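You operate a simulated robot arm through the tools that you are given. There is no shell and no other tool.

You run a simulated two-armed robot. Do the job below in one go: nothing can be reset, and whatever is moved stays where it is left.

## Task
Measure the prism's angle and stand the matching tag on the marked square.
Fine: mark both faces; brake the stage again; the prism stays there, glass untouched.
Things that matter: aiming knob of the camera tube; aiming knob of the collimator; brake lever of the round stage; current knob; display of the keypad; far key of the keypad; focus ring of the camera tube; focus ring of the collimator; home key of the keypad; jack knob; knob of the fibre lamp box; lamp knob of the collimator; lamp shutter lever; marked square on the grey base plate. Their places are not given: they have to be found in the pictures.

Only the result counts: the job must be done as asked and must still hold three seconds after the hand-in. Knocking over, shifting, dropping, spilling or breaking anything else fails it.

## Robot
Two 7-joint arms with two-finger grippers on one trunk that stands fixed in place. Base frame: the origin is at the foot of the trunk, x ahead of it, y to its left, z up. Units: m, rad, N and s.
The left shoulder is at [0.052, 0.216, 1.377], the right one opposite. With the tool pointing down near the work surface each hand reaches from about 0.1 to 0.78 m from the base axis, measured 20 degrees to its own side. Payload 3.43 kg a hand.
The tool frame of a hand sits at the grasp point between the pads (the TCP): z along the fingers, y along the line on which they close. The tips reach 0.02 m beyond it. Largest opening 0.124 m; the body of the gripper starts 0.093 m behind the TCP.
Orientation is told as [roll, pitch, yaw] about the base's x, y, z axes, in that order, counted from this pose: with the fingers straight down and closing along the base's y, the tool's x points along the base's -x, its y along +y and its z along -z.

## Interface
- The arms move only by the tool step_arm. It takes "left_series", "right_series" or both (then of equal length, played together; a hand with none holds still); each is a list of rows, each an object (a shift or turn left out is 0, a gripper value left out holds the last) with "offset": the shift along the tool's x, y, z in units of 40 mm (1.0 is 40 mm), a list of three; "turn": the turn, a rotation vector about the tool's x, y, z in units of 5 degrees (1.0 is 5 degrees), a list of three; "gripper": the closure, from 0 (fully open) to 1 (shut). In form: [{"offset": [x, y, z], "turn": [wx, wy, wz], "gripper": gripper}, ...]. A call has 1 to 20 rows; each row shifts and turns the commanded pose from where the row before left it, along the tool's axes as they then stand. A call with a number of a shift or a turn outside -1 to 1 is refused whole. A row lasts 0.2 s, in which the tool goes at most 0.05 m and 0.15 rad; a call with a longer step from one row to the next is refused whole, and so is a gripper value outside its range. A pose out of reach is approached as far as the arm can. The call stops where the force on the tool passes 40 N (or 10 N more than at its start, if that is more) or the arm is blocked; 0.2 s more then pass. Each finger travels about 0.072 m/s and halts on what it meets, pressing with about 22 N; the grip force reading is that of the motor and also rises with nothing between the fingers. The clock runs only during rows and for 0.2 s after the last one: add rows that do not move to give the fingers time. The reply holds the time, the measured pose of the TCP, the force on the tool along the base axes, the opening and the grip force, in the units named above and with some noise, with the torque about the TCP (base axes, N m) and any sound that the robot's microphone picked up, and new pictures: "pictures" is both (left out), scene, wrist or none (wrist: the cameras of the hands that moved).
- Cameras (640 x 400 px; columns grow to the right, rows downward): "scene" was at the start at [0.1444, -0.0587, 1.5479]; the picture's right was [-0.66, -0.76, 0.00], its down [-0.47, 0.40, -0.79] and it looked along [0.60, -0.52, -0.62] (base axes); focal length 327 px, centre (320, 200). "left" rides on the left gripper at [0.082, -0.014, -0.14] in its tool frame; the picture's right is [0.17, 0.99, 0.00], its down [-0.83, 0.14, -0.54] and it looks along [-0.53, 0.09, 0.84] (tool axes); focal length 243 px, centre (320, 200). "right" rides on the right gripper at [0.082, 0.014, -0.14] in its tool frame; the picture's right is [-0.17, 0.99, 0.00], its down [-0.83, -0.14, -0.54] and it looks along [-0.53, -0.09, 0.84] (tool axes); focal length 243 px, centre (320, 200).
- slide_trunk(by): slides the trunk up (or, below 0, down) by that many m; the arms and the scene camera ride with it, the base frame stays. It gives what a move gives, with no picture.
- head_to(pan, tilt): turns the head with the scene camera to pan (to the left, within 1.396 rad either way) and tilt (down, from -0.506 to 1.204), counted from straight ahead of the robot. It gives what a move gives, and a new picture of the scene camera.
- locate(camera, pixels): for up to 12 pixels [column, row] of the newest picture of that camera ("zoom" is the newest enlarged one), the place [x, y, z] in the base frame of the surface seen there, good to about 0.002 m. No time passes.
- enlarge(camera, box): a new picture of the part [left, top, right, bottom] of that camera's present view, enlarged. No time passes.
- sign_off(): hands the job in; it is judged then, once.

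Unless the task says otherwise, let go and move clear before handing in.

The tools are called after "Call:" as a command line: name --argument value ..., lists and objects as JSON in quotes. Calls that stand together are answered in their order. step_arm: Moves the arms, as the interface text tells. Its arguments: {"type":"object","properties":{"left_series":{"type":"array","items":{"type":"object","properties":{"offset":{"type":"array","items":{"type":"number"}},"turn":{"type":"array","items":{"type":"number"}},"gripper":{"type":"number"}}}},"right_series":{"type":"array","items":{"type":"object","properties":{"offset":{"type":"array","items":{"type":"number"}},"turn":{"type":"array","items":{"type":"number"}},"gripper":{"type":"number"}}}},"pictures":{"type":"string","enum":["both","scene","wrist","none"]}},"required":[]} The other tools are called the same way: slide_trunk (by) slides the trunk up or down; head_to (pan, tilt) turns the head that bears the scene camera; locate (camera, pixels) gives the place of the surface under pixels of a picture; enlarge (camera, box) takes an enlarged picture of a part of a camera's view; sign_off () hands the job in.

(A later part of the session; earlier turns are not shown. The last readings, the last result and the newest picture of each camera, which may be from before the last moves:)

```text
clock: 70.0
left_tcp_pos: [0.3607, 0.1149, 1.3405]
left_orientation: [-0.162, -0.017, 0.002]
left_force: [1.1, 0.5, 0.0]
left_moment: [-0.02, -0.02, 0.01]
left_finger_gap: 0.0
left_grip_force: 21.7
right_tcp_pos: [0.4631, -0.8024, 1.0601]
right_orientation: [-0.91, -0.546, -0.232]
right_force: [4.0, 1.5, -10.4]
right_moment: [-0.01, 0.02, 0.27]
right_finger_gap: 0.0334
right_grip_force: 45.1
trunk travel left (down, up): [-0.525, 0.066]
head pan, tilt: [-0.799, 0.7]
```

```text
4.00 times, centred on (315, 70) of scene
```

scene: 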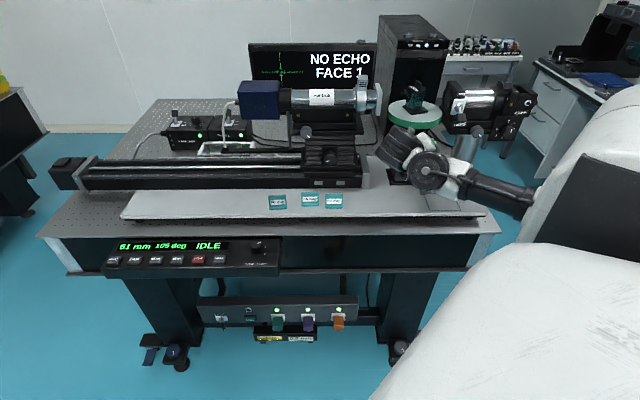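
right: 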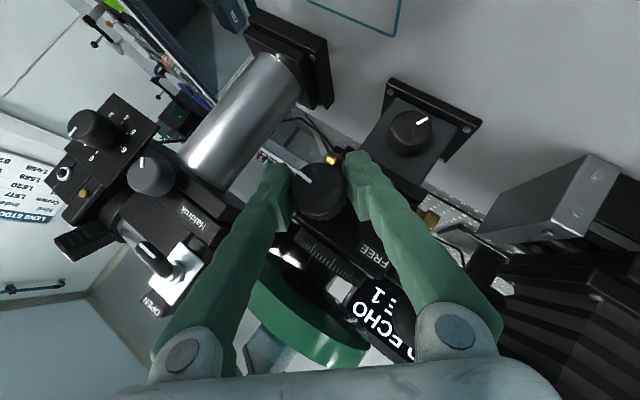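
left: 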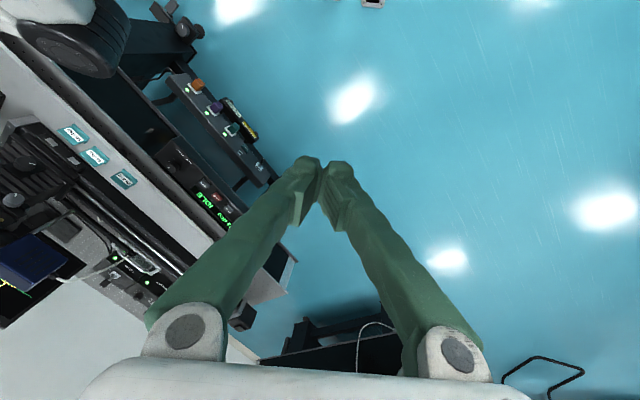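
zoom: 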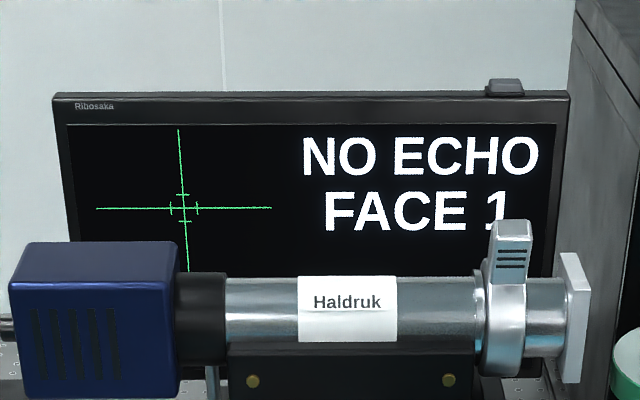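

105 deg, still NO ECHO. Release, untwist and regrip, then approach 115–124 in smaller steps.

Call:
step_arm --right_series '[{"gripper": 0.7}, {"gripper": 0.5}, {"gripper": 0.42}, {}, {"turn": [-0.727, 0.027, 0.686]}, {"turn": [-0.727, 0.027, 0.686]}, {"turn": [-0.727, 0.027, 0.686]}, {"turn": [-0.727, 0.027, 0.686]}, {"turn": [-0.727, 0.027, 0.686]}, {"turn": [-0.727, 0.027, 0.686]}, {"turn": [-0.727, 0.027, 0.686]}, {"turn": [-0.727, 0.027, 0.686]}, {"turn": [-0.727, 0.027, 0.686]}, {"turn": [-0.727, 0.027, 0.686]}, {"turn": [-0.727, 0.027, 0.686]}, {"turn": [-0.727, 0.027, 0.686]}, {"turn": [-0.727, 0.027, 0.686]}, {}]' --pictures "none"

Call:
step_arm --right_series '[{"gripper": 0.6}, {"gripper": 0.8}, {"gripper": 1.0}, {}, {}, {"offset": [0, -0.04, 0], "turn": [0.727, -0.027, -0.686]}, {"turn": [0.727, -0.027, -0.686]}, {"turn": [0.727, -0.027, -0.686]}, {}]'

Call:
enlarge --camera "scene" --box '[105, 232, 235, 272]'

Call:
enlarge --camera "scene" --box '[235, 30, 395, 110]'

```text
clock: 73.8
left_tcp_pos: [0.3597, 0.1158, 1.3412]
left_orientation: [-0.164, -0.018, 0.003]
left_force: [-0.3, 0.2, 0.2]
left_moment: [0.0, 0.0, -0.02]
left_finger_gap: 0.0
left_grip_force: 22.0
right_tcp_pos: [0.4624, -0.8017, 1.0606]
right_orientation: [0.514, -0.676, -1.156]
right_force: [1.4, 0.6, 0.0]
right_moment: [0.03, 0.0, 0.01]
right_finger_gap: 0.0719
right_grip_force: 0.1
trunk travel left (down, up): [-0.525, 0.066]
head pan, tilt: [-0.799, 0.7]
```

```text
clock: 75.8
left_tcp_pos: [0.361, 0.1176, 1.3403]
left_orientation: [-0.162, -0.017, 0.0]
left_force: [0.0, -1.1, 0.0]
left_moment: [0.0, -0.01, 0.02]
left_finger_gap: 0.0
left_grip_force: 22.3
right_tcp_pos: [0.4627, -0.8024, 1.0608]
right_orientation: [0.175, -0.745, -0.932]
right_force: [8.2, 3.7, 1.1]
right_moment: [-0.09, -0.06, 0.24]
right_finger_gap: 0.034
right_grip_force: 44.6
trunk travel left (down, up): [-0.525, 0.066]
head pan, tilt: [-0.799, 0.7]
```

scene: 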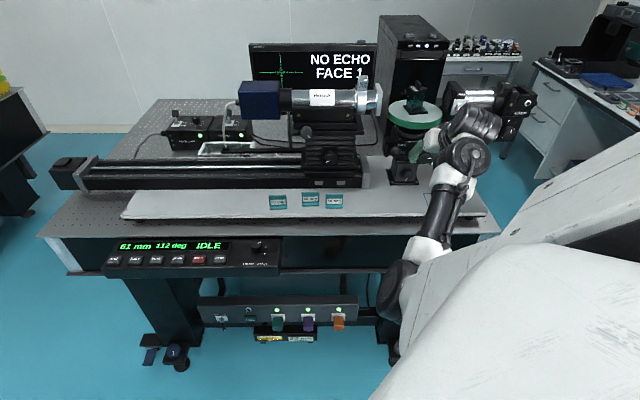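
right: 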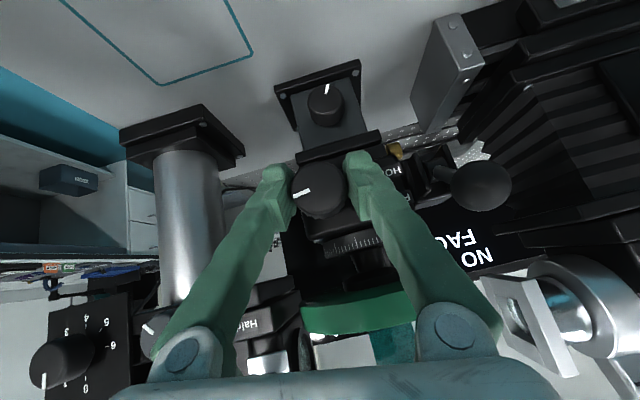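

```text
4.92 times, centred on (170, 252) of scene
```

zoom: 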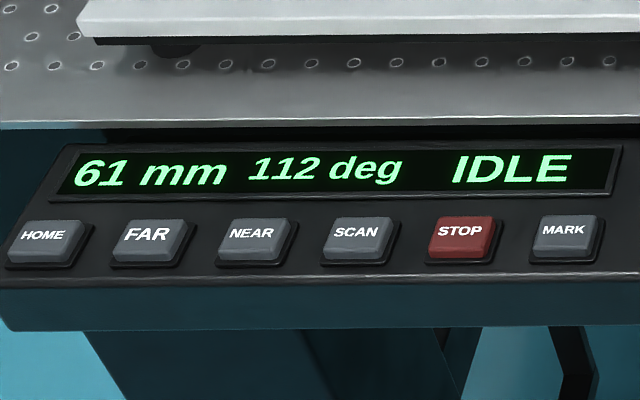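

```text
4.00 times, centred on (315, 70) of scene
```

zoom: 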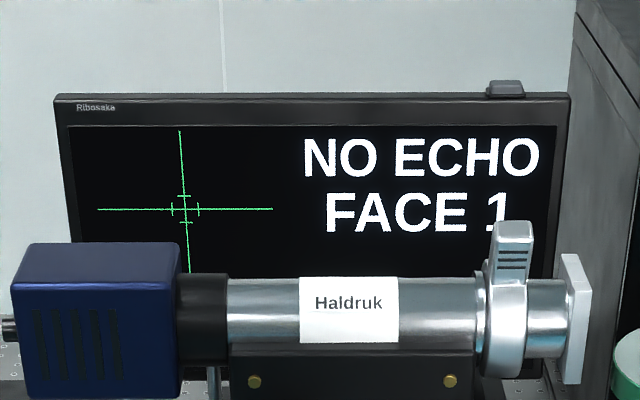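

Call:
step_arm --right_series '[{"turn": [0.727, -0.027, -0.686]}, {"turn": [0.727, -0.027, -0.686]}, {}]' --pictures "scene"

Call:
enlarge --camera "scene" --box '[105, 232, 235, 272]'

Call:
enlarge --camera "scene" --box '[380, 75, 450, 135]'

```text
clock: 76.7
left_tcp_pos: [0.361, 0.1174, 1.3413]
left_orientation: [-0.165, -0.018, 0.002]
left_force: [0.5, 0.8, 0.9]
left_moment: [-0.03, 0.0, 0.0]
left_finger_gap: 0.0
left_grip_force: 22.1
right_tcp_pos: [0.4628, -0.8018, 1.0614]
right_orientation: [-0.063, -0.757, -0.767]
right_force: [8.4, 8.7, 0.9]
right_moment: [-0.07, -0.1, 0.27]
right_finger_gap: 0.0341
right_grip_force: 45.5
trunk travel left (down, up): [-0.525, 0.066]
head pan, tilt: [-0.799, 0.7]
```

scene: 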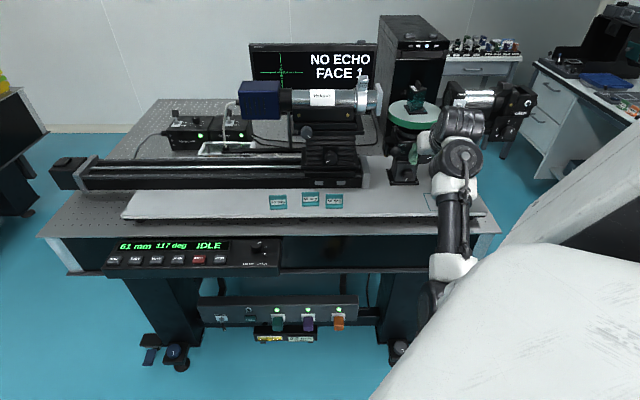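

```text
4.92 times, centred on (170, 252) of scene
```

zoom: 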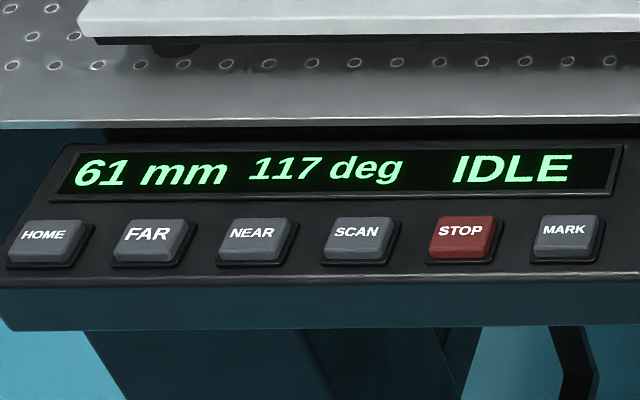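

```text
6.67 times, centred on (415, 105) of scene
```

zoom: 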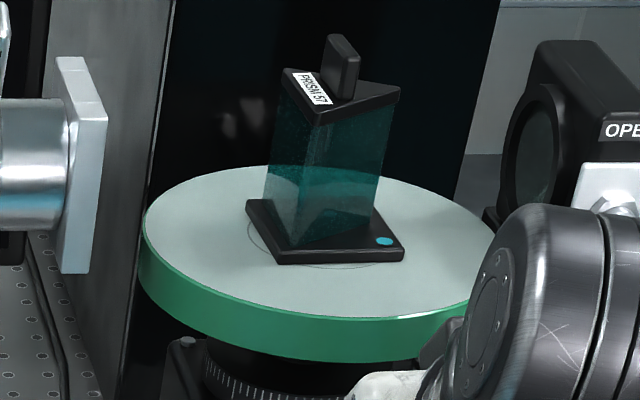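

The rotated prism shows a blue apex dot at the far side from the camera tube; the labelled side is the unpolished base. So the second polished face lies a further ~123° in this direction. Continuing.

Call:
step_arm --right_series '[{"turn": [0.727, -0.027, -0.686]}, {"turn": [0.727, -0.027, -0.686]}, {"turn": [0.727, -0.027, -0.686]}, {"turn": [0.727, -0.027, -0.686]}, {"turn": [0.727, -0.027, -0.686]}, {"turn": [0.727, -0.027, -0.686]}, {"turn": [0.727, -0.027, -0.686]}, {"turn": [0.727, -0.027, -0.686]}, {}, {"gripper": 0.7}, {"gripper": 0.5}, {"gripper": 0.42}, {}]'

Call:
step_arm --right_series '[{"turn": [-0.727, 0.027, 0.686]}, {"turn": [-0.727, 0.027, 0.686]}, {"turn": [-0.727, 0.027, 0.686]}, {"turn": [-0.727, 0.027, 0.686]}, {"turn": [-0.727, 0.027, 0.686]}, {"turn": [-0.727, 0.027, 0.686]}, {"turn": [-0.727, 0.027, 0.686]}, {"turn": [-0.727, 0.027, 0.686]}, {"turn": [-0.727, 0.027, 0.686]}, {"turn": [-0.727, 0.027, 0.686]}, {"turn": [-0.727, 0.027, 0.686]}, {"turn": [-0.727, 0.027, 0.686]}, {"turn": [-0.727, 0.027, 0.686]}, {}, {"gripper": 0.6}, {"gripper": 0.8}, {"gripper": 1.0}, {}, {}]'

Call:
enlarge --camera "scene" --box '[105, 232, 235, 272]'

```text
clock: 79.5
left_tcp_pos: [0.3595, 0.1169, 1.3413]
left_orientation: [-0.163, -0.019, 0.002]
left_force: [0.3, 0.8, -0.2]
left_moment: [-0.02, -0.01, 0.03]
left_finger_gap: 0.0
left_grip_force: 21.5
right_tcp_pos: [0.4611, -0.8037, 1.0602]
right_orientation: [-0.91, -0.549, -0.231]
right_force: [-0.1, 0.5, 0.4]
right_moment: [-0.03, -0.05, -0.01]
right_finger_gap: 0.0721
right_grip_force: 0.0
trunk travel left (down, up): [-0.525, 0.066]
head pan, tilt: [-0.799, 0.7]
```

scene: 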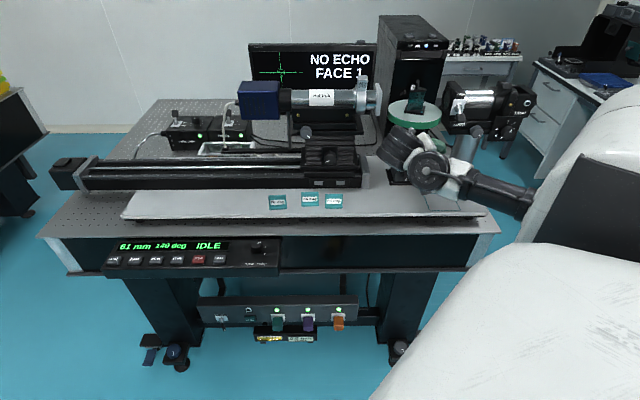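
right: 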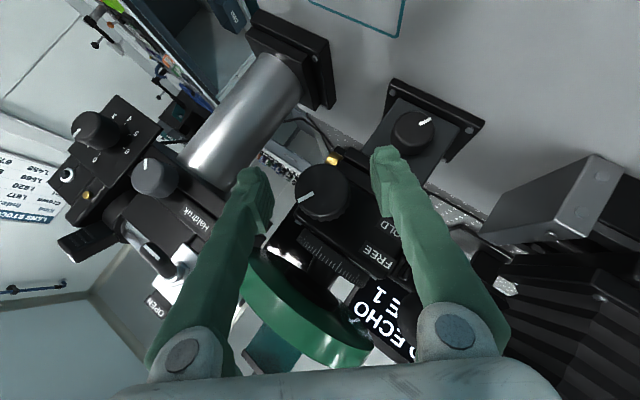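

```text
clock: 83.5
left_tcp_pos: [0.3603, 0.118, 1.3417]
left_orientation: [-0.163, -0.018, 0.001]
left_force: [-0.4, -0.7, -0.3]
left_moment: [0.02, -0.02, 0.0]
left_finger_gap: 0.0
left_grip_force: 22.1
right_tcp_pos: [0.4627, -0.8011, 1.0597]
right_orientation: [0.513, -0.678, -1.154]
right_force: [7.4, 3.0, 2.5]
right_moment: [0.03, -0.03, 0.04]
right_finger_gap: 0.0339
right_grip_force: 45.1
trunk travel left (down, up): [-0.525, 0.066]
head pan, tilt: [-0.799, 0.7]
```

scene: 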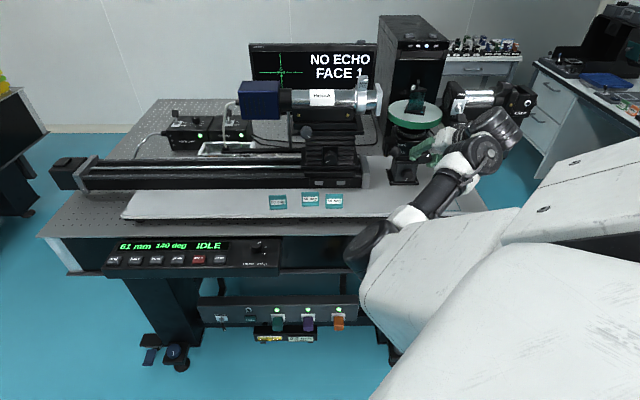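
right: 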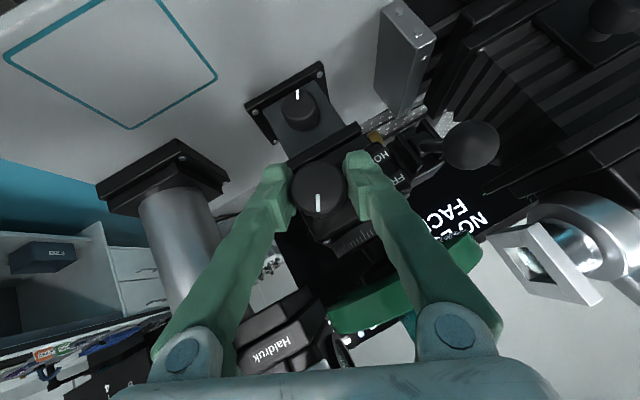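

```text
4.92 times, centred on (170, 252) of scene
```

zoom: 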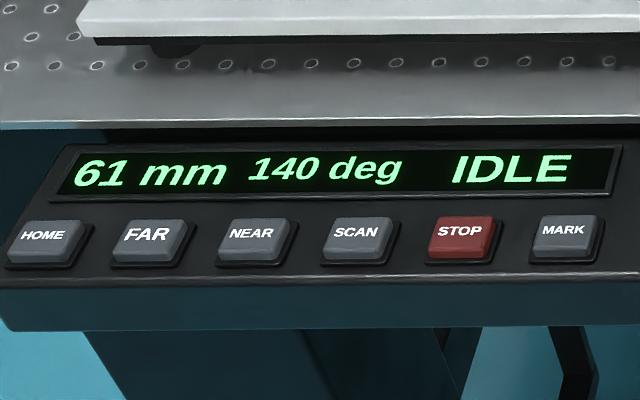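

140 deg and gripped. Another full turn, release, untwist, regrip.

Call:
step_arm --right_series '[{"turn": [0.727, -0.027, -0.686]}, {"turn": [0.727, -0.027, -0.686]}, {"turn": [0.727, -0.027, -0.686]}, {"turn": [0.727, -0.027, -0.686]}, {"turn": [0.727, -0.027, -0.686]}, {"turn": [0.727, -0.027, -0.686]}, {"turn": [0.727, -0.027, -0.686]}, {"turn": [0.727, -0.027, -0.686]}, {"turn": [0.727, -0.027, -0.686]}, {"turn": [0.727, -0.027, -0.686]}, {"turn": [0.727, -0.027, -0.686]}, {"turn": [0.727, -0.027, -0.686]}, {"turn": [0.727, -0.027, -0.686]}, {}, {"gripper": 0.7}, {"gripper": 0.5}, {"gripper": 0.42}, {}]' --pictures "scene"

Call:
step_arm --right_series '[{"turn": [-0.727, 0.027, 0.686]}, {"turn": [-0.727, 0.027, 0.686]}, {"turn": [-0.727, 0.027, 0.686]}, {"turn": [-0.727, 0.027, 0.686]}, {"turn": [-0.727, 0.027, 0.686]}, {"turn": [-0.727, 0.027, 0.686]}, {"turn": [-0.727, 0.027, 0.686]}, {"turn": [-0.727, 0.027, 0.686]}, {"turn": [-0.727, 0.027, 0.686]}, {"turn": [-0.727, 0.027, 0.686]}, {"turn": [-0.727, 0.027, 0.686]}, {"turn": [-0.727, 0.027, 0.686]}, {"turn": [-0.727, 0.027, 0.686]}, {}, {"gripper": 0.6}, {"gripper": 0.8}, {"gripper": 1.0}, {}, {}]' --pictures "both"

Call:
enlarge --camera "scene" --box '[105, 232, 235, 272]'

```text
clock: 87.2
left_tcp_pos: [0.3589, 0.1164, 1.3412]
left_orientation: [-0.162, -0.019, 0.002]
left_force: [-0.5, -0.4, -0.4]
left_moment: [0.04, 0.01, -0.01]
left_finger_gap: 0.0
left_grip_force: 21.8
right_tcp_pos: [0.4624, -0.8036, 1.0607]
right_orientation: [-0.911, -0.548, -0.233]
right_force: [0.5, -1.0, -0.7]
right_moment: [-0.01, 0.01, 0.0]
right_finger_gap: 0.0719
right_grip_force: 0.0
trunk travel left (down, up): [-0.525, 0.066]
head pan, tilt: [-0.799, 0.7]
```

scene: 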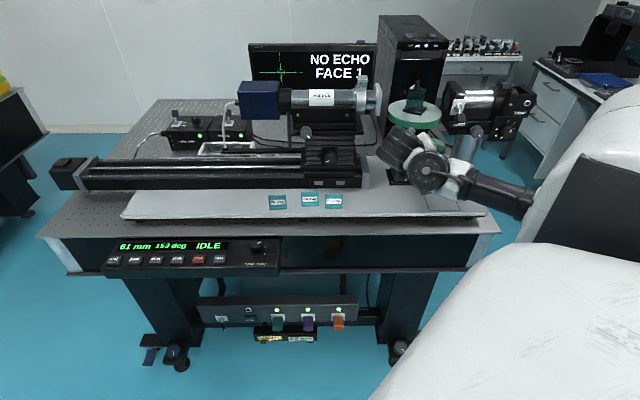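

```text
clock: 91.2
left_tcp_pos: [0.3614, 0.1182, 1.3411]
left_orientation: [-0.165, -0.017, 0.001]
left_force: [-0.3, 0.0, -0.4]
left_moment: [0.0, -0.01, 0.0]
left_finger_gap: 0.0
left_grip_force: 21.8
right_tcp_pos: [0.4622, -0.8021, 1.061]
right_orientation: [0.513, -0.677, -1.154]
right_force: [7.6, 3.5, 2.9]
right_moment: [0.1, -0.09, 0.1]
right_finger_gap: 0.0339
right_grip_force: 44.9
trunk travel left (down, up): [-0.525, 0.066]
head pan, tilt: [-0.799, 0.7]
```

scene: 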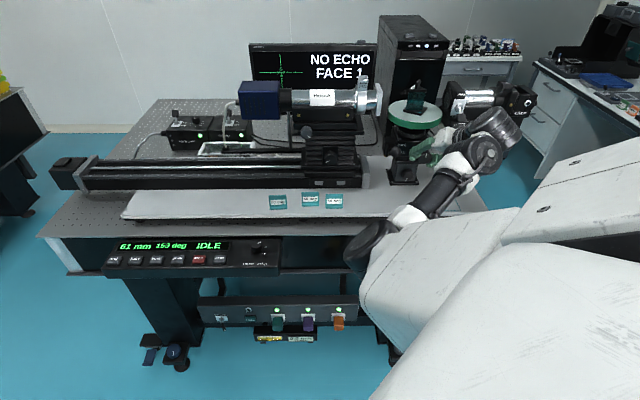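
right: 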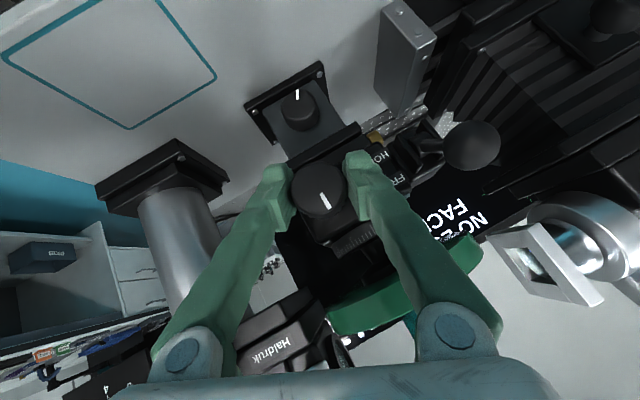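

```text
4.92 times, centred on (170, 252) of scene
```

zoom: 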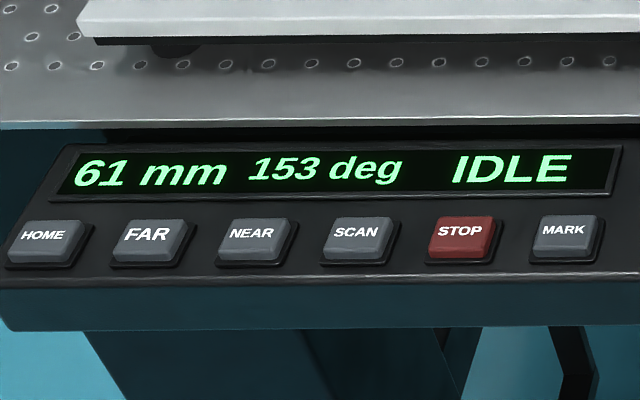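

The stage hit its end stop (153 relative = absolute 0). The second face must therefore be the other way at +~120°. I'll ratchet the knob in the positive direction, with larger turns per row.

Call:
step_arm --right_series '[{"gripper": 0.7}, {"gripper": 0.5}, {"gripper": 0.42}, {}, {"turn": [1, -0.037, -0.944]}, {"turn": [1, -0.037, -0.944]}, {"turn": [1, -0.037, -0.944]}, {"turn": [1, -0.037, -0.944]}, {"turn": [1, -0.037, -0.944]}, {"turn": [1, -0.037, -0.944]}, {"turn": [1, -0.037, -0.944]}, {"turn": [1, -0.037, -0.944]}, {"turn": [1, -0.037, -0.944]}, {"turn": [1, -0.037, -0.944]}, {}, {"gripper": 0.6}, {"gripper": 0.8}, {"gripper": 1.0}, {}, {}]' --pictures "none"

Call:
step_arm --right_series '[{"turn": [-1, 0.037, 0.944]}, {"turn": [-1, 0.037, 0.944]}, {"turn": [-1, 0.037, 0.944]}, {"turn": [-1, 0.037, 0.944]}, {"turn": [-1, 0.037, 0.944]}, {"turn": [-1, 0.037, 0.944]}, {"turn": [-1, 0.037, 0.944]}, {"turn": [-1, 0.037, 0.944]}, {"turn": [-1, 0.037, 0.944]}, {"turn": [-1, 0.037, 0.944]}, {}, {"gripper": 0.7}, {"gripper": 0.5}, {"gripper": 0.42}, {}]'

Call:
enlarge --camera "scene" --box '[105, 232, 235, 272]'

```text
clock: 95.5
left_tcp_pos: [0.3617, 0.1146, 1.3402]
left_orientation: [-0.164, -0.017, 0.001]
left_force: [-0.2, 0.0, 0.0]
left_moment: [-0.01, -0.05, 0.01]
left_finger_gap: 0.0002
left_grip_force: 22.2
right_tcp_pos: [0.4625, -0.8032, 1.059]
right_orientation: [-0.974, -0.507, -0.198]
right_force: [4.1, 7.4, -13.8]
right_moment: [0.1, -0.05, 0.29]
right_finger_gap: 0.033
right_grip_force: 45.7
trunk travel left (down, up): [-0.525, 0.066]
head pan, tilt: [-0.799, 0.7]
```

```text
clock: 98.7
left_tcp_pos: [0.3586, 0.1165, 1.341]
left_orientation: [-0.162, -0.019, 0.001]
left_force: [-0.3, -0.6, 0.3]
left_moment: [-0.02, 0.0, 0.0]
left_finger_gap: 0.0
left_grip_force: 22.2
right_tcp_pos: [0.4603, -0.8036, 1.0601]
right_orientation: [0.514, -0.675, -1.155]
right_force: [0.6, -0.9, -0.3]
right_moment: [0.0, -0.03, -0.01]
right_finger_gap: 0.072
right_grip_force: 0.1
trunk travel left (down, up): [-0.525, 0.066]
head pan, tilt: [-0.799, 0.7]
```

scene: 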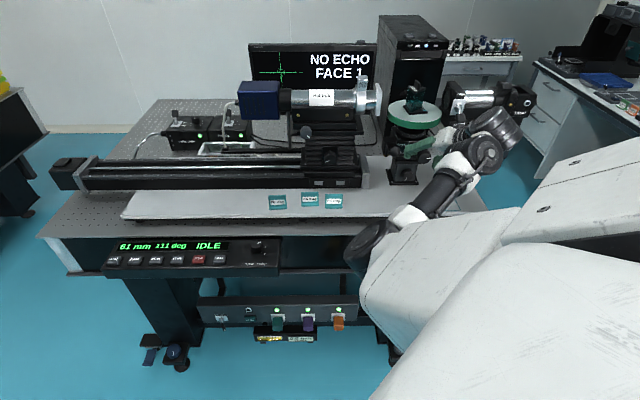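
right: 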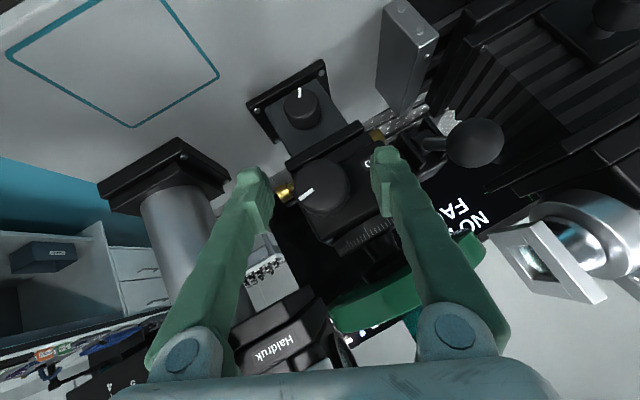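

```text
4.92 times, centred on (170, 252) of scene
```

zoom: 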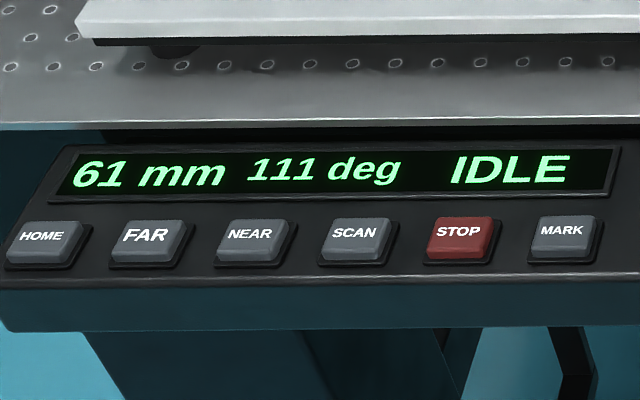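

111 (moving back, 42° per cycle). Repeating the ratchet.

Call:
step_arm --right_series '[{"turn": [1, -0.037, -0.944]}, {"turn": [1, -0.037, -0.944]}, {"turn": [1, -0.037, -0.944]}, {"turn": [1, -0.037, -0.944]}, {"turn": [1, -0.037, -0.944]}, {"turn": [1, -0.037, -0.944]}, {"turn": [1, -0.037, -0.944]}, {"turn": [1, -0.037, -0.944]}, {"turn": [1, -0.037, -0.944]}, {"turn": [1, -0.037, -0.944]}, {}, {"gripper": 0.6}, {"gripper": 0.8}, {"gripper": 1.0}, {}, {}]' --pictures "none"

Call:
step_arm --right_series '[{"turn": [-1, 0.037, 0.944]}, {"turn": [-1, 0.037, 0.944]}, {"turn": [-1, 0.037, 0.944]}, {"turn": [-1, 0.037, 0.944]}, {"turn": [-1, 0.037, 0.944]}, {"turn": [-1, 0.037, 0.944]}, {"turn": [-1, 0.037, 0.944]}, {"turn": [-1, 0.037, 0.944]}, {"turn": [-1, 0.037, 0.944]}, {"turn": [-1, 0.037, 0.944]}, {}, {"gripper": 0.7}, {"gripper": 0.5}, {"gripper": 0.42}, {}]' --pictures "none"

Call:
step_arm --right_series '[{"turn": [1, -0.037, -0.944]}, {"turn": [1, -0.037, -0.944]}, {"turn": [1, -0.037, -0.944]}, {"turn": [1, -0.037, -0.944]}, {"turn": [1, -0.037, -0.944]}, {"turn": [1, -0.037, -0.944]}, {"turn": [1, -0.037, -0.944]}, {"turn": [1, -0.037, -0.944]}, {"turn": [1, -0.037, -0.944]}, {"turn": [1, -0.037, -0.944]}, {}, {"gripper": 0.6}, {"gripper": 0.8}, {"gripper": 1.0}, {}, {}]' --pictures "none"

Call:
step_arm --right_series '[{"turn": [-1, 0.037, 0.944]}, {"turn": [-1, 0.037, 0.944]}, {"turn": [-1, 0.037, 0.944]}, {"turn": [-1, 0.037, 0.944]}, {"turn": [-1, 0.037, 0.944]}, {"turn": [-1, 0.037, 0.944]}, {"turn": [-1, 0.037, 0.944]}, {"turn": [-1, 0.037, 0.944]}, {"turn": [-1, 0.037, 0.944]}, {"turn": [-1, 0.037, 0.944]}, {}, {"gripper": 0.7}, {"gripper": 0.5}, {"gripper": 0.42}, {}]'

Call:
enlarge --camera "scene" --box '[105, 232, 235, 272]'

```text
clock: 102.0
left_tcp_pos: [0.3604, 0.1152, 1.3397]
left_orientation: [-0.164, -0.018, 0.001]
left_force: [-0.4, 0.1, 0.1]
left_moment: [0.01, 0.02, 0.01]
left_finger_gap: 0.0
left_grip_force: 22.6
right_tcp_pos: [0.4618, -0.8031, 1.0595]
right_orientation: [-0.975, -0.507, -0.2]
right_force: [4.2, 6.7, -13.3]
right_moment: [-0.08, -0.04, 0.19]
right_finger_gap: 0.0333
right_grip_force: 45.4
trunk travel left (down, up): [-0.525, 0.066]
head pan, tilt: [-0.799, 0.7]
```

```text
clock: 105.2
left_tcp_pos: [0.3596, 0.1162, 1.3401]
left_orientation: [-0.164, -0.02, 0.001]
left_force: [-0.5, 0.5, -1.4]
left_moment: [-0.01, 0.02, 0.01]
left_finger_gap: 0.0001
left_grip_force: 22.0
right_tcp_pos: [0.461, -0.8043, 1.0612]
right_orientation: [0.512, -0.677, -1.156]
right_force: [-0.1, 0.7, 0.0]
right_moment: [0.0, -0.01, 0.0]
right_finger_gap: 0.0721
right_grip_force: 0.0
trunk travel left (down, up): [-0.525, 0.066]
head pan, tilt: [-0.799, 0.7]
```

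```text
clock: 108.7
left_tcp_pos: [0.3615, 0.1167, 1.3405]
left_orientation: [-0.162, -0.017, 0.003]
left_force: [0.0, 0.5, 0.6]
left_moment: [0.0, -0.03, -0.01]
left_finger_gap: 0.0
left_grip_force: 22.1
right_tcp_pos: [0.462, -0.8026, 1.0598]
right_orientation: [-0.974, -0.508, -0.198]
right_force: [1.8, 8.7, -10.2]
right_moment: [0.04, 0.0, 0.21]
right_finger_gap: 0.0339
right_grip_force: 44.9
trunk travel left (down, up): [-0.525, 0.066]
head pan, tilt: [-0.799, 0.7]
```

```text
clock: 111.8
left_tcp_pos: [0.3602, 0.117, 1.3408]
left_orientation: [-0.16, -0.019, 0.001]
left_force: [0.4, 0.2, 0.0]
left_moment: [0.01, 0.0, -0.01]
left_finger_gap: 0.0
left_grip_force: 22.1
right_tcp_pos: [0.4623, -0.804, 1.0606]
right_orientation: [0.513, -0.677, -1.154]
right_force: [-0.3, 0.2, -0.7]
right_moment: [0.0, -0.02, 0.02]
right_finger_gap: 0.0719
right_grip_force: 0.0
trunk travel left (down, up): [-0.525, 0.066]
head pan, tilt: [-0.799, 0.7]
```

scene: 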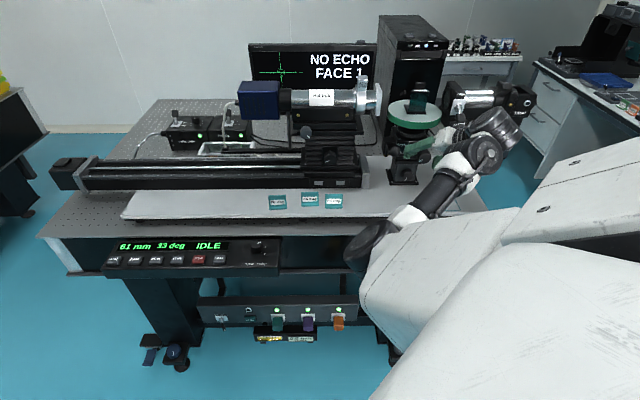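
right: 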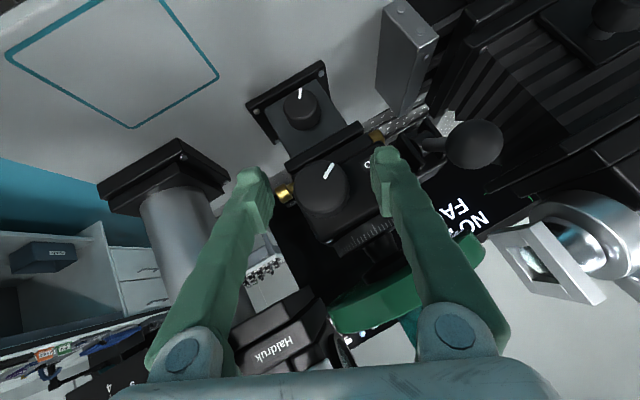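

```text
4.92 times, centred on (170, 252) of scene
```

zoom: 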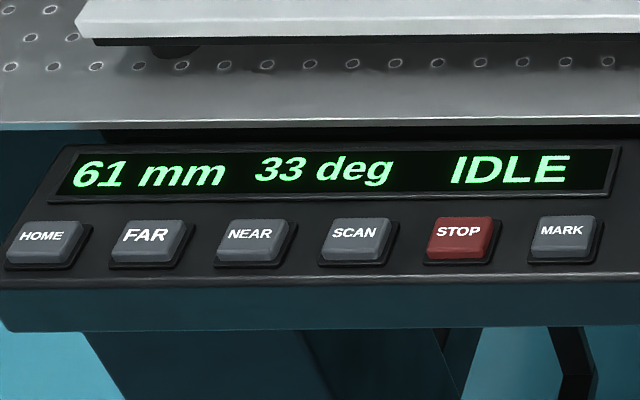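

Now at −33 relative. Three more cycles bring it to about +84.

Call:
step_arm --right_series '[{"turn": [1, -0.037, -0.944]}, {"turn": [1, -0.037, -0.944]}, {"turn": [1, -0.037, -0.944]}, {"turn": [1, -0.037, -0.944]}, {"turn": [1, -0.037, -0.944]}, {"turn": [1, -0.037, -0.944]}, {"turn": [1, -0.037, -0.944]}, {"turn": [1, -0.037, -0.944]}, {"turn": [1, -0.037, -0.944]}, {"turn": [1, -0.037, -0.944]}, {}, {"gripper": 0.6}, {"gripper": 0.8}, {"gripper": 1.0}, {}, {}]' --pictures "none"

Call:
step_arm --right_series '[{"turn": [-1, 0.037, 0.944]}, {"turn": [-1, 0.037, 0.944]}, {"turn": [-1, 0.037, 0.944]}, {"turn": [-1, 0.037, 0.944]}, {"turn": [-1, 0.037, 0.944]}, {"turn": [-1, 0.037, 0.944]}, {"turn": [-1, 0.037, 0.944]}, {"turn": [-1, 0.037, 0.944]}, {"turn": [-1, 0.037, 0.944]}, {"turn": [-1, 0.037, 0.944]}, {}, {"gripper": 0.7}, {"gripper": 0.5}, {"gripper": 0.42}, {}]' --pictures "none"

Call:
step_arm --right_series '[{"turn": [1, -0.037, -0.944]}, {"turn": [1, -0.037, -0.944]}, {"turn": [1, -0.037, -0.944]}, {"turn": [1, -0.037, -0.944]}, {"turn": [1, -0.037, -0.944]}, {"turn": [1, -0.037, -0.944]}, {"turn": [1, -0.037, -0.944]}, {"turn": [1, -0.037, -0.944]}, {"turn": [1, -0.037, -0.944]}, {"turn": [1, -0.037, -0.944]}, {}, {"gripper": 0.6}, {"gripper": 0.8}, {"gripper": 1.0}, {}, {}]' --pictures "none"

Call:
step_arm --right_series '[{"turn": [-1, 0.037, 0.944]}, {"turn": [-1, 0.037, 0.944]}, {"turn": [-1, 0.037, 0.944]}, {"turn": [-1, 0.037, 0.944]}, {"turn": [-1, 0.037, 0.944]}, {"turn": [-1, 0.037, 0.944]}, {"turn": [-1, 0.037, 0.944]}, {"turn": [-1, 0.037, 0.944]}, {"turn": [-1, 0.037, 0.944]}, {"turn": [-1, 0.037, 0.944]}, {}, {"gripper": 0.7}, {"gripper": 0.5}, {"gripper": 0.42}, {}]'

Call:
enlarge --camera "scene" --box '[105, 232, 235, 272]'

```text
clock: 115.2
left_tcp_pos: [0.3619, 0.1166, 1.34]
left_orientation: [-0.163, -0.017, 0.002]
left_force: [0.9, -0.7, -0.3]
left_moment: [-0.04, 0.03, -0.02]
left_finger_gap: 0.0
left_grip_force: 22.1
right_tcp_pos: [0.4623, -0.8019, 1.0597]
right_orientation: [-0.975, -0.509, -0.198]
right_force: [4.3, 6.4, -12.8]
right_moment: [-0.12, -0.01, 0.2]
right_finger_gap: 0.0332
right_grip_force: 44.9
trunk travel left (down, up): [-0.525, 0.066]
head pan, tilt: [-0.799, 0.7]
```

```text
clock: 118.5
left_tcp_pos: [0.3592, 0.1164, 1.3402]
left_orientation: [-0.161, -0.02, 0.001]
left_force: [0.1, 0.6, 0.3]
left_moment: [0.03, -0.01, 0.0]
left_finger_gap: 0.0
left_grip_force: 21.7
right_tcp_pos: [0.462, -0.8027, 1.0605]
right_orientation: [0.511, -0.677, -1.154]
right_force: [-0.2, 0.1, 0.1]
right_moment: [0.02, 0.0, 0.02]
right_finger_gap: 0.0719
right_grip_force: 0.0
trunk travel left (down, up): [-0.525, 0.066]
head pan, tilt: [-0.799, 0.7]
```

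```text
clock: 121.8
left_tcp_pos: [0.3609, 0.1166, 1.3403]
left_orientation: [-0.163, -0.019, 0.002]
left_force: [0.1, -0.4, 0.2]
left_moment: [0.04, 0.02, -0.02]
left_finger_gap: 0.0001
left_grip_force: 22.0
right_tcp_pos: [0.4626, -0.8023, 1.0585]
right_orientation: [-0.975, -0.506, -0.2]
right_force: [2.2, 9.8, -13.4]
right_moment: [0.07, 0.04, 0.28]
right_finger_gap: 0.0342
right_grip_force: 45.3
trunk travel left (down, up): [-0.525, 0.066]
head pan, tilt: [-0.799, 0.7]
```

```text
clock: 125.0
left_tcp_pos: [0.3596, 0.1171, 1.3428]
left_orientation: [-0.163, -0.019, 0.001]
left_force: [0.2, 0.6, 0.0]
left_moment: [0.04, 0.04, 0.01]
left_finger_gap: 0.0001
left_grip_force: 22.7
right_tcp_pos: [0.4611, -0.8031, 1.0592]
right_orientation: [0.513, -0.679, -1.155]
right_force: [-0.2, 1.0, 0.4]
right_moment: [0.03, 0.05, 0.01]
right_finger_gap: 0.0717
right_grip_force: 0.0
trunk travel left (down, up): [-0.525, 0.066]
head pan, tilt: [-0.799, 0.7]
```

scene: 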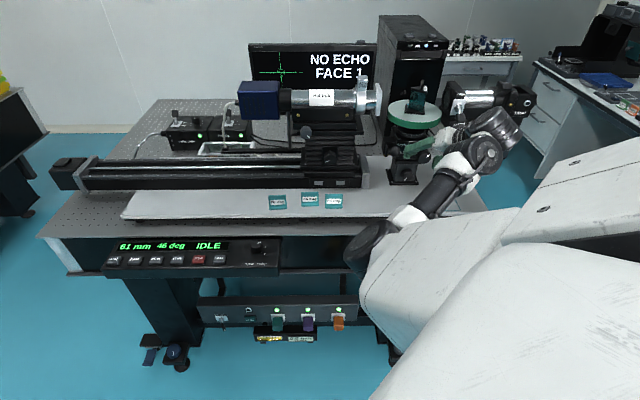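
right: 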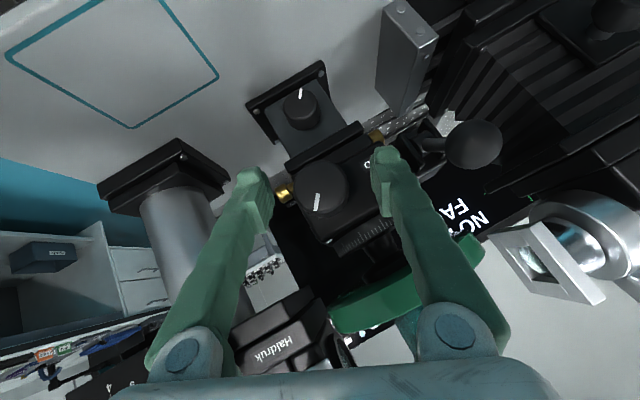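

```text
4.92 times, centred on (170, 252) of scene
```

zoom: 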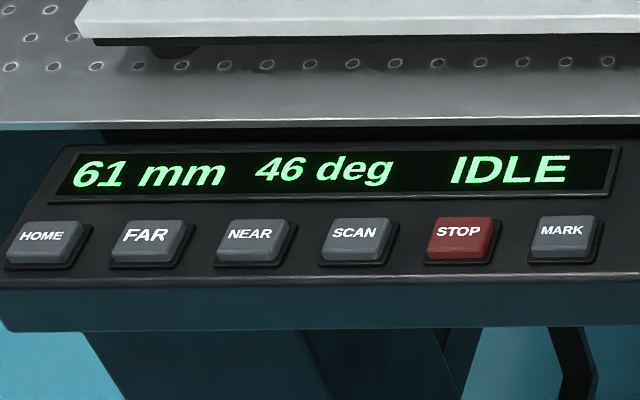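

+46 now. One full cycle (→~85), then regrip and approach gradually.

Call:
step_arm --right_series '[{"turn": [1, -0.037, -0.944]}, {"turn": [1, -0.037, -0.944]}, {"turn": [1, -0.037, -0.944]}, {"turn": [1, -0.037, -0.944]}, {"turn": [1, -0.037, -0.944]}, {"turn": [1, -0.037, -0.944]}, {"turn": [1, -0.037, -0.944]}, {"turn": [1, -0.037, -0.944]}, {"turn": [1, -0.037, -0.944]}, {"turn": [1, -0.037, -0.944]}, {}, {"gripper": 0.6}, {"gripper": 0.8}, {"gripper": 1.0}, {}, {}]' --pictures "none"

Call:
step_arm --right_series '[{"turn": [-1, 0.037, 0.944]}, {"turn": [-1, 0.037, 0.944]}, {"turn": [-1, 0.037, 0.944]}, {"turn": [-1, 0.037, 0.944]}, {"turn": [-1, 0.037, 0.944]}, {"turn": [-1, 0.037, 0.944]}, {"turn": [-1, 0.037, 0.944]}, {"turn": [-1, 0.037, 0.944]}, {"turn": [-1, 0.037, 0.944]}, {"turn": [-1, 0.037, 0.944]}, {}, {"gripper": 0.7}, {"gripper": 0.5}, {"gripper": 0.42}, {}]' --pictures "none"

Call:
step_arm --right_series '[{"turn": [1, -0.037, -0.944]}, {"turn": [1, -0.037, -0.944]}, {"turn": [1, -0.037, -0.944]}, {"turn": [1, -0.037, -0.944]}, {"turn": [1, -0.037, -0.944]}, {"turn": [1, -0.037, -0.944]}, {"turn": [1, -0.037, -0.944]}, {"turn": [1, -0.037, -0.944]}, {"turn": [1, -0.037, -0.944]}, {"turn": [1, -0.037, -0.944]}, {}, {"gripper": 0.6}, {"gripper": 0.8}, {"gripper": 1.0}, {}, {}]' --pictures "none"

Call:
step_arm --right_series '[{"turn": [-1, 0.037, 0.944]}, {"turn": [-1, 0.037, 0.944]}, {"turn": [-1, 0.037, 0.944]}, {"turn": [-1, 0.037, 0.944]}, {"turn": [-1, 0.037, 0.944]}, {"turn": [-1, 0.037, 0.944]}, {}]'

Call:
enlarge --camera "scene" --box '[105, 232, 235, 272]'

Call:
enlarge --camera "scene" --box '[235, 30, 395, 110]'

```text
clock: 128.4
left_tcp_pos: [0.3606, 0.1167, 1.3414]
left_orientation: [-0.162, -0.017, 0.002]
left_force: [0.6, 0.1, 0.4]
left_moment: [-0.02, -0.03, 0.0]
left_finger_gap: 0.0
left_grip_force: 22.0
right_tcp_pos: [0.4625, -0.8036, 1.06]
right_orientation: [-0.975, -0.508, -0.198]
right_force: [2.5, 5.3, -11.3]
right_moment: [-0.09, -0.09, 0.13]
right_finger_gap: 0.0331
right_grip_force: 44.9
trunk travel left (down, up): [-0.525, 0.066]
head pan, tilt: [-0.799, 0.7]
```

```text
clock: 131.7
left_tcp_pos: [0.36, 0.1169, 1.3417]
left_orientation: [-0.163, -0.018, 0.0]
left_force: [-0.1, -0.5, 0.2]
left_moment: [-0.01, 0.01, 0.04]
left_finger_gap: 0.0001
left_grip_force: 21.7
right_tcp_pos: [0.4622, -0.8037, 1.0596]
right_orientation: [0.512, -0.677, -1.156]
right_force: [-0.1, -0.4, 0.5]
right_moment: [0.02, -0.02, 0.01]
right_finger_gap: 0.0719
right_grip_force: 0.1
trunk travel left (down, up): [-0.525, 0.066]
head pan, tilt: [-0.799, 0.7]
```

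```text
clock: 135.1
left_tcp_pos: [0.3618, 0.1165, 1.3404]
left_orientation: [-0.162, -0.018, 0.002]
left_force: [0.5, 0.7, 0.2]
left_moment: [0.01, 0.0, -0.01]
left_finger_gap: 0.0002
left_grip_force: 21.8
right_tcp_pos: [0.462, -0.8019, 1.0594]
right_orientation: [-0.973, -0.507, -0.2]
right_force: [2.1, 10.5, -12.9]
right_moment: [0.05, 0.01, 0.32]
right_finger_gap: 0.0342
right_grip_force: 44.8
trunk travel left (down, up): [-0.525, 0.066]
head pan, tilt: [-0.799, 0.7]
```

```text
clock: 136.7
left_tcp_pos: [0.3605, 0.1172, 1.3405]
left_orientation: [-0.162, -0.017, 0.002]
left_force: [-0.4, -0.8, -0.2]
left_moment: [-0.04, 0.01, 0.03]
left_finger_gap: 0.0
left_grip_force: 22.1
right_tcp_pos: [0.4625, -0.7996, 1.0581]
right_orientation: [-0.119, -0.749, -0.727]
right_force: [3.0, 17.8, -19.0]
right_moment: [0.15, 0.18, 0.12]
right_finger_gap: 0.0342
right_grip_force: 44.5
trunk travel left (down, up): [-0.525, 0.066]
head pan, tilt: [-0.799, 0.7]
```

scene: 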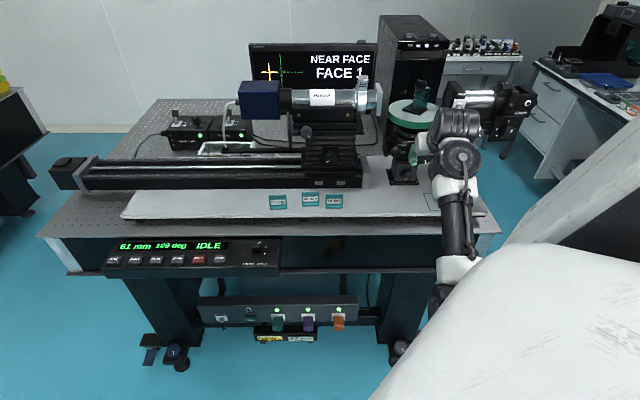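
right: 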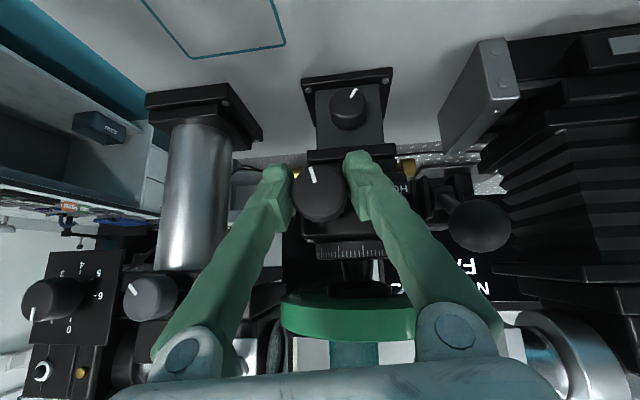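

```text
4.92 times, centred on (170, 252) of scene
```

zoom: 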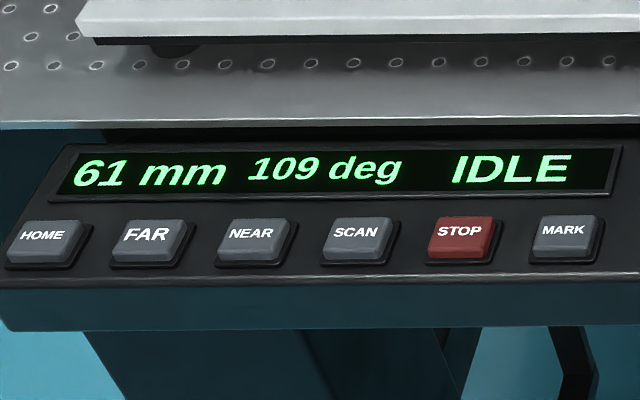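

```text
4.00 times, centred on (315, 70) of scene
```

zoom: 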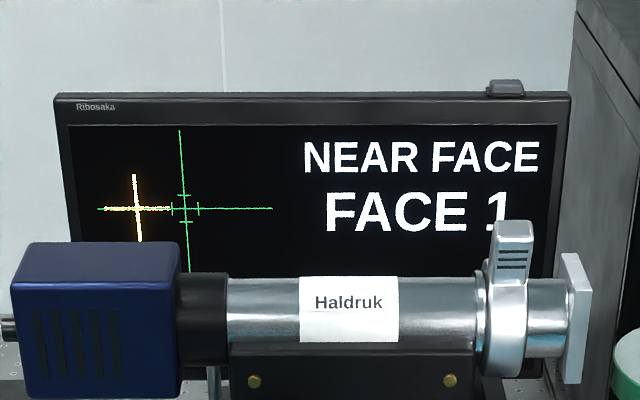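

Echo found at 109 deg (yellow 136 vs green 185). It should centre near 120. Continuing slowly.

Call:
step_arm --right_series '[{"turn": [-0.727, 0.027, 0.686]}, {"turn": [-0.727, 0.027, 0.686]}, {"turn": [-0.727, 0.027, 0.686]}, {}]' --pictures "scene"

Call:
enlarge --camera "scene" --box '[105, 232, 235, 272]'

Call:
enlarge --camera "scene" --box '[235, 30, 395, 110]'

```text
clock: 137.7
left_tcp_pos: [0.3616, 0.1171, 1.3411]
left_orientation: [-0.162, -0.018, 0.001]
left_force: [0.5, -0.3, 0.5]
left_moment: [-0.01, 0.0, 0.03]
left_finger_gap: 0.0
left_grip_force: 21.9
right_tcp_pos: [0.4638, -0.8011, 1.0591]
right_orientation: [0.239, -0.732, -0.972]
right_force: [0.7, 19.5, -20.4]
right_moment: [0.33, 0.32, 0.0]
right_finger_gap: 0.0343
right_grip_force: 45.1
trunk travel left (down, up): [-0.525, 0.066]
head pan, tilt: [-0.799, 0.7]
```

scene: 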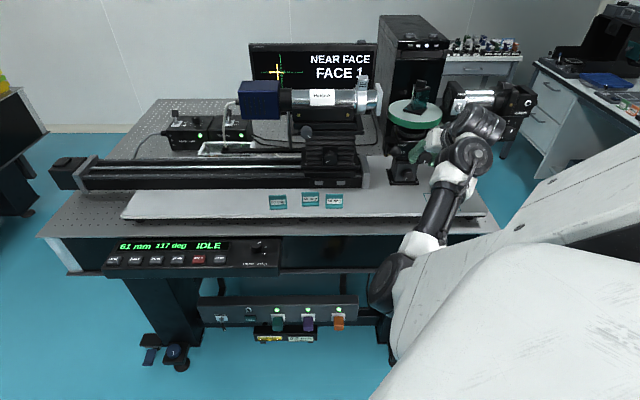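

```text
4.92 times, centred on (170, 252) of scene
```

zoom: 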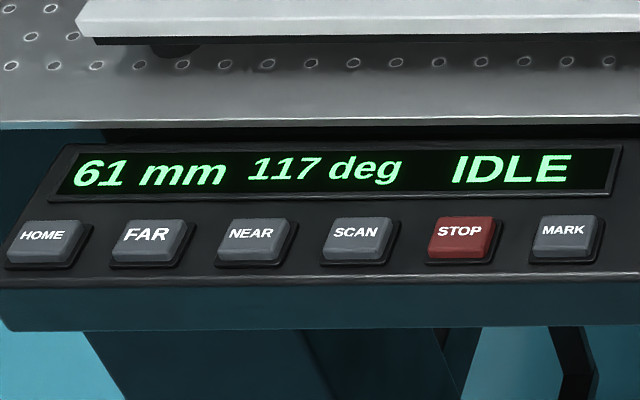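

```text
4.00 times, centred on (315, 70) of scene
```

zoom: 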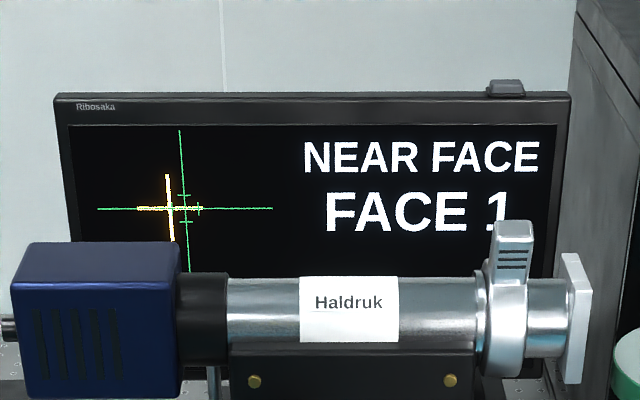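

Call:
step_arm --right_series '[{"turn": [-0.727, 0.027, 0.686]}, {"turn": [-0.2, 0.01, 0.19]}, {}]' --pictures "scene"

Call:
enlarge --camera "scene" --box '[105, 232, 235, 272]'

Call:
enlarge --camera "scene" --box '[235, 30, 395, 110]'

```text
clock: 138.4
left_tcp_pos: [0.3607, 0.1175, 1.3402]
left_orientation: [-0.163, -0.018, 0.003]
left_force: [-0.7, 0.1, -0.5]
left_moment: [0.02, 0.02, 0.02]
left_finger_gap: 0.0
left_grip_force: 22.1
right_tcp_pos: [0.4634, -0.8015, 1.0584]
right_orientation: [0.381, -0.706, -1.067]
right_force: [-0.4, 20.8, -20.5]
right_moment: [0.24, 0.23, 0.11]
right_finger_gap: 0.0345
right_grip_force: 45.3
trunk travel left (down, up): [-0.525, 0.066]
head pan, tilt: [-0.799, 0.7]
```

scene: 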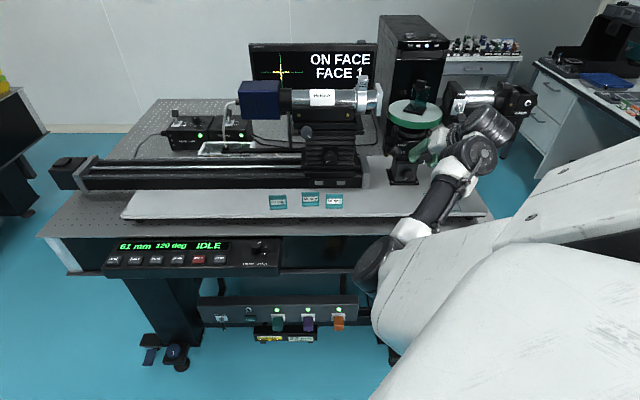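

```text
4.92 times, centred on (170, 252) of scene
```

zoom: 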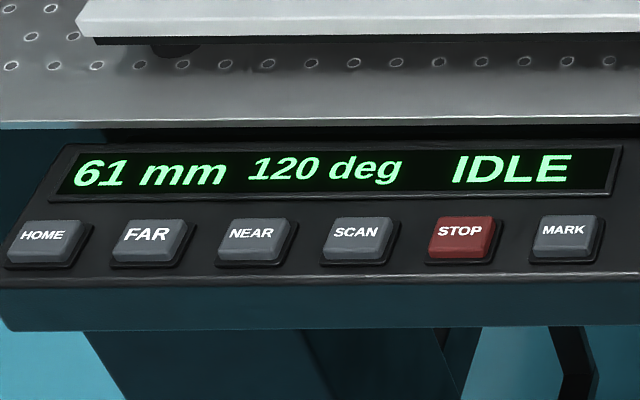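

```text
4.00 times, centred on (315, 70) of scene
```

zoom: 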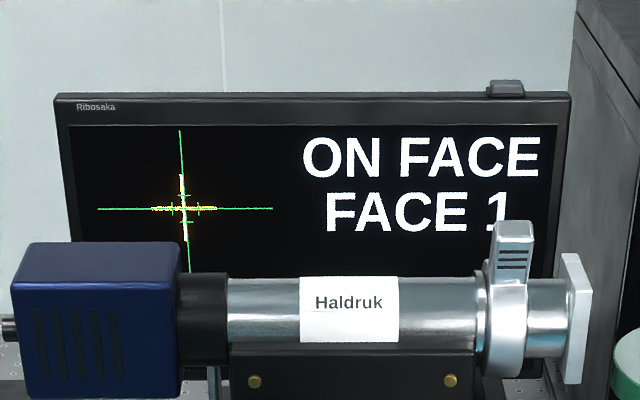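

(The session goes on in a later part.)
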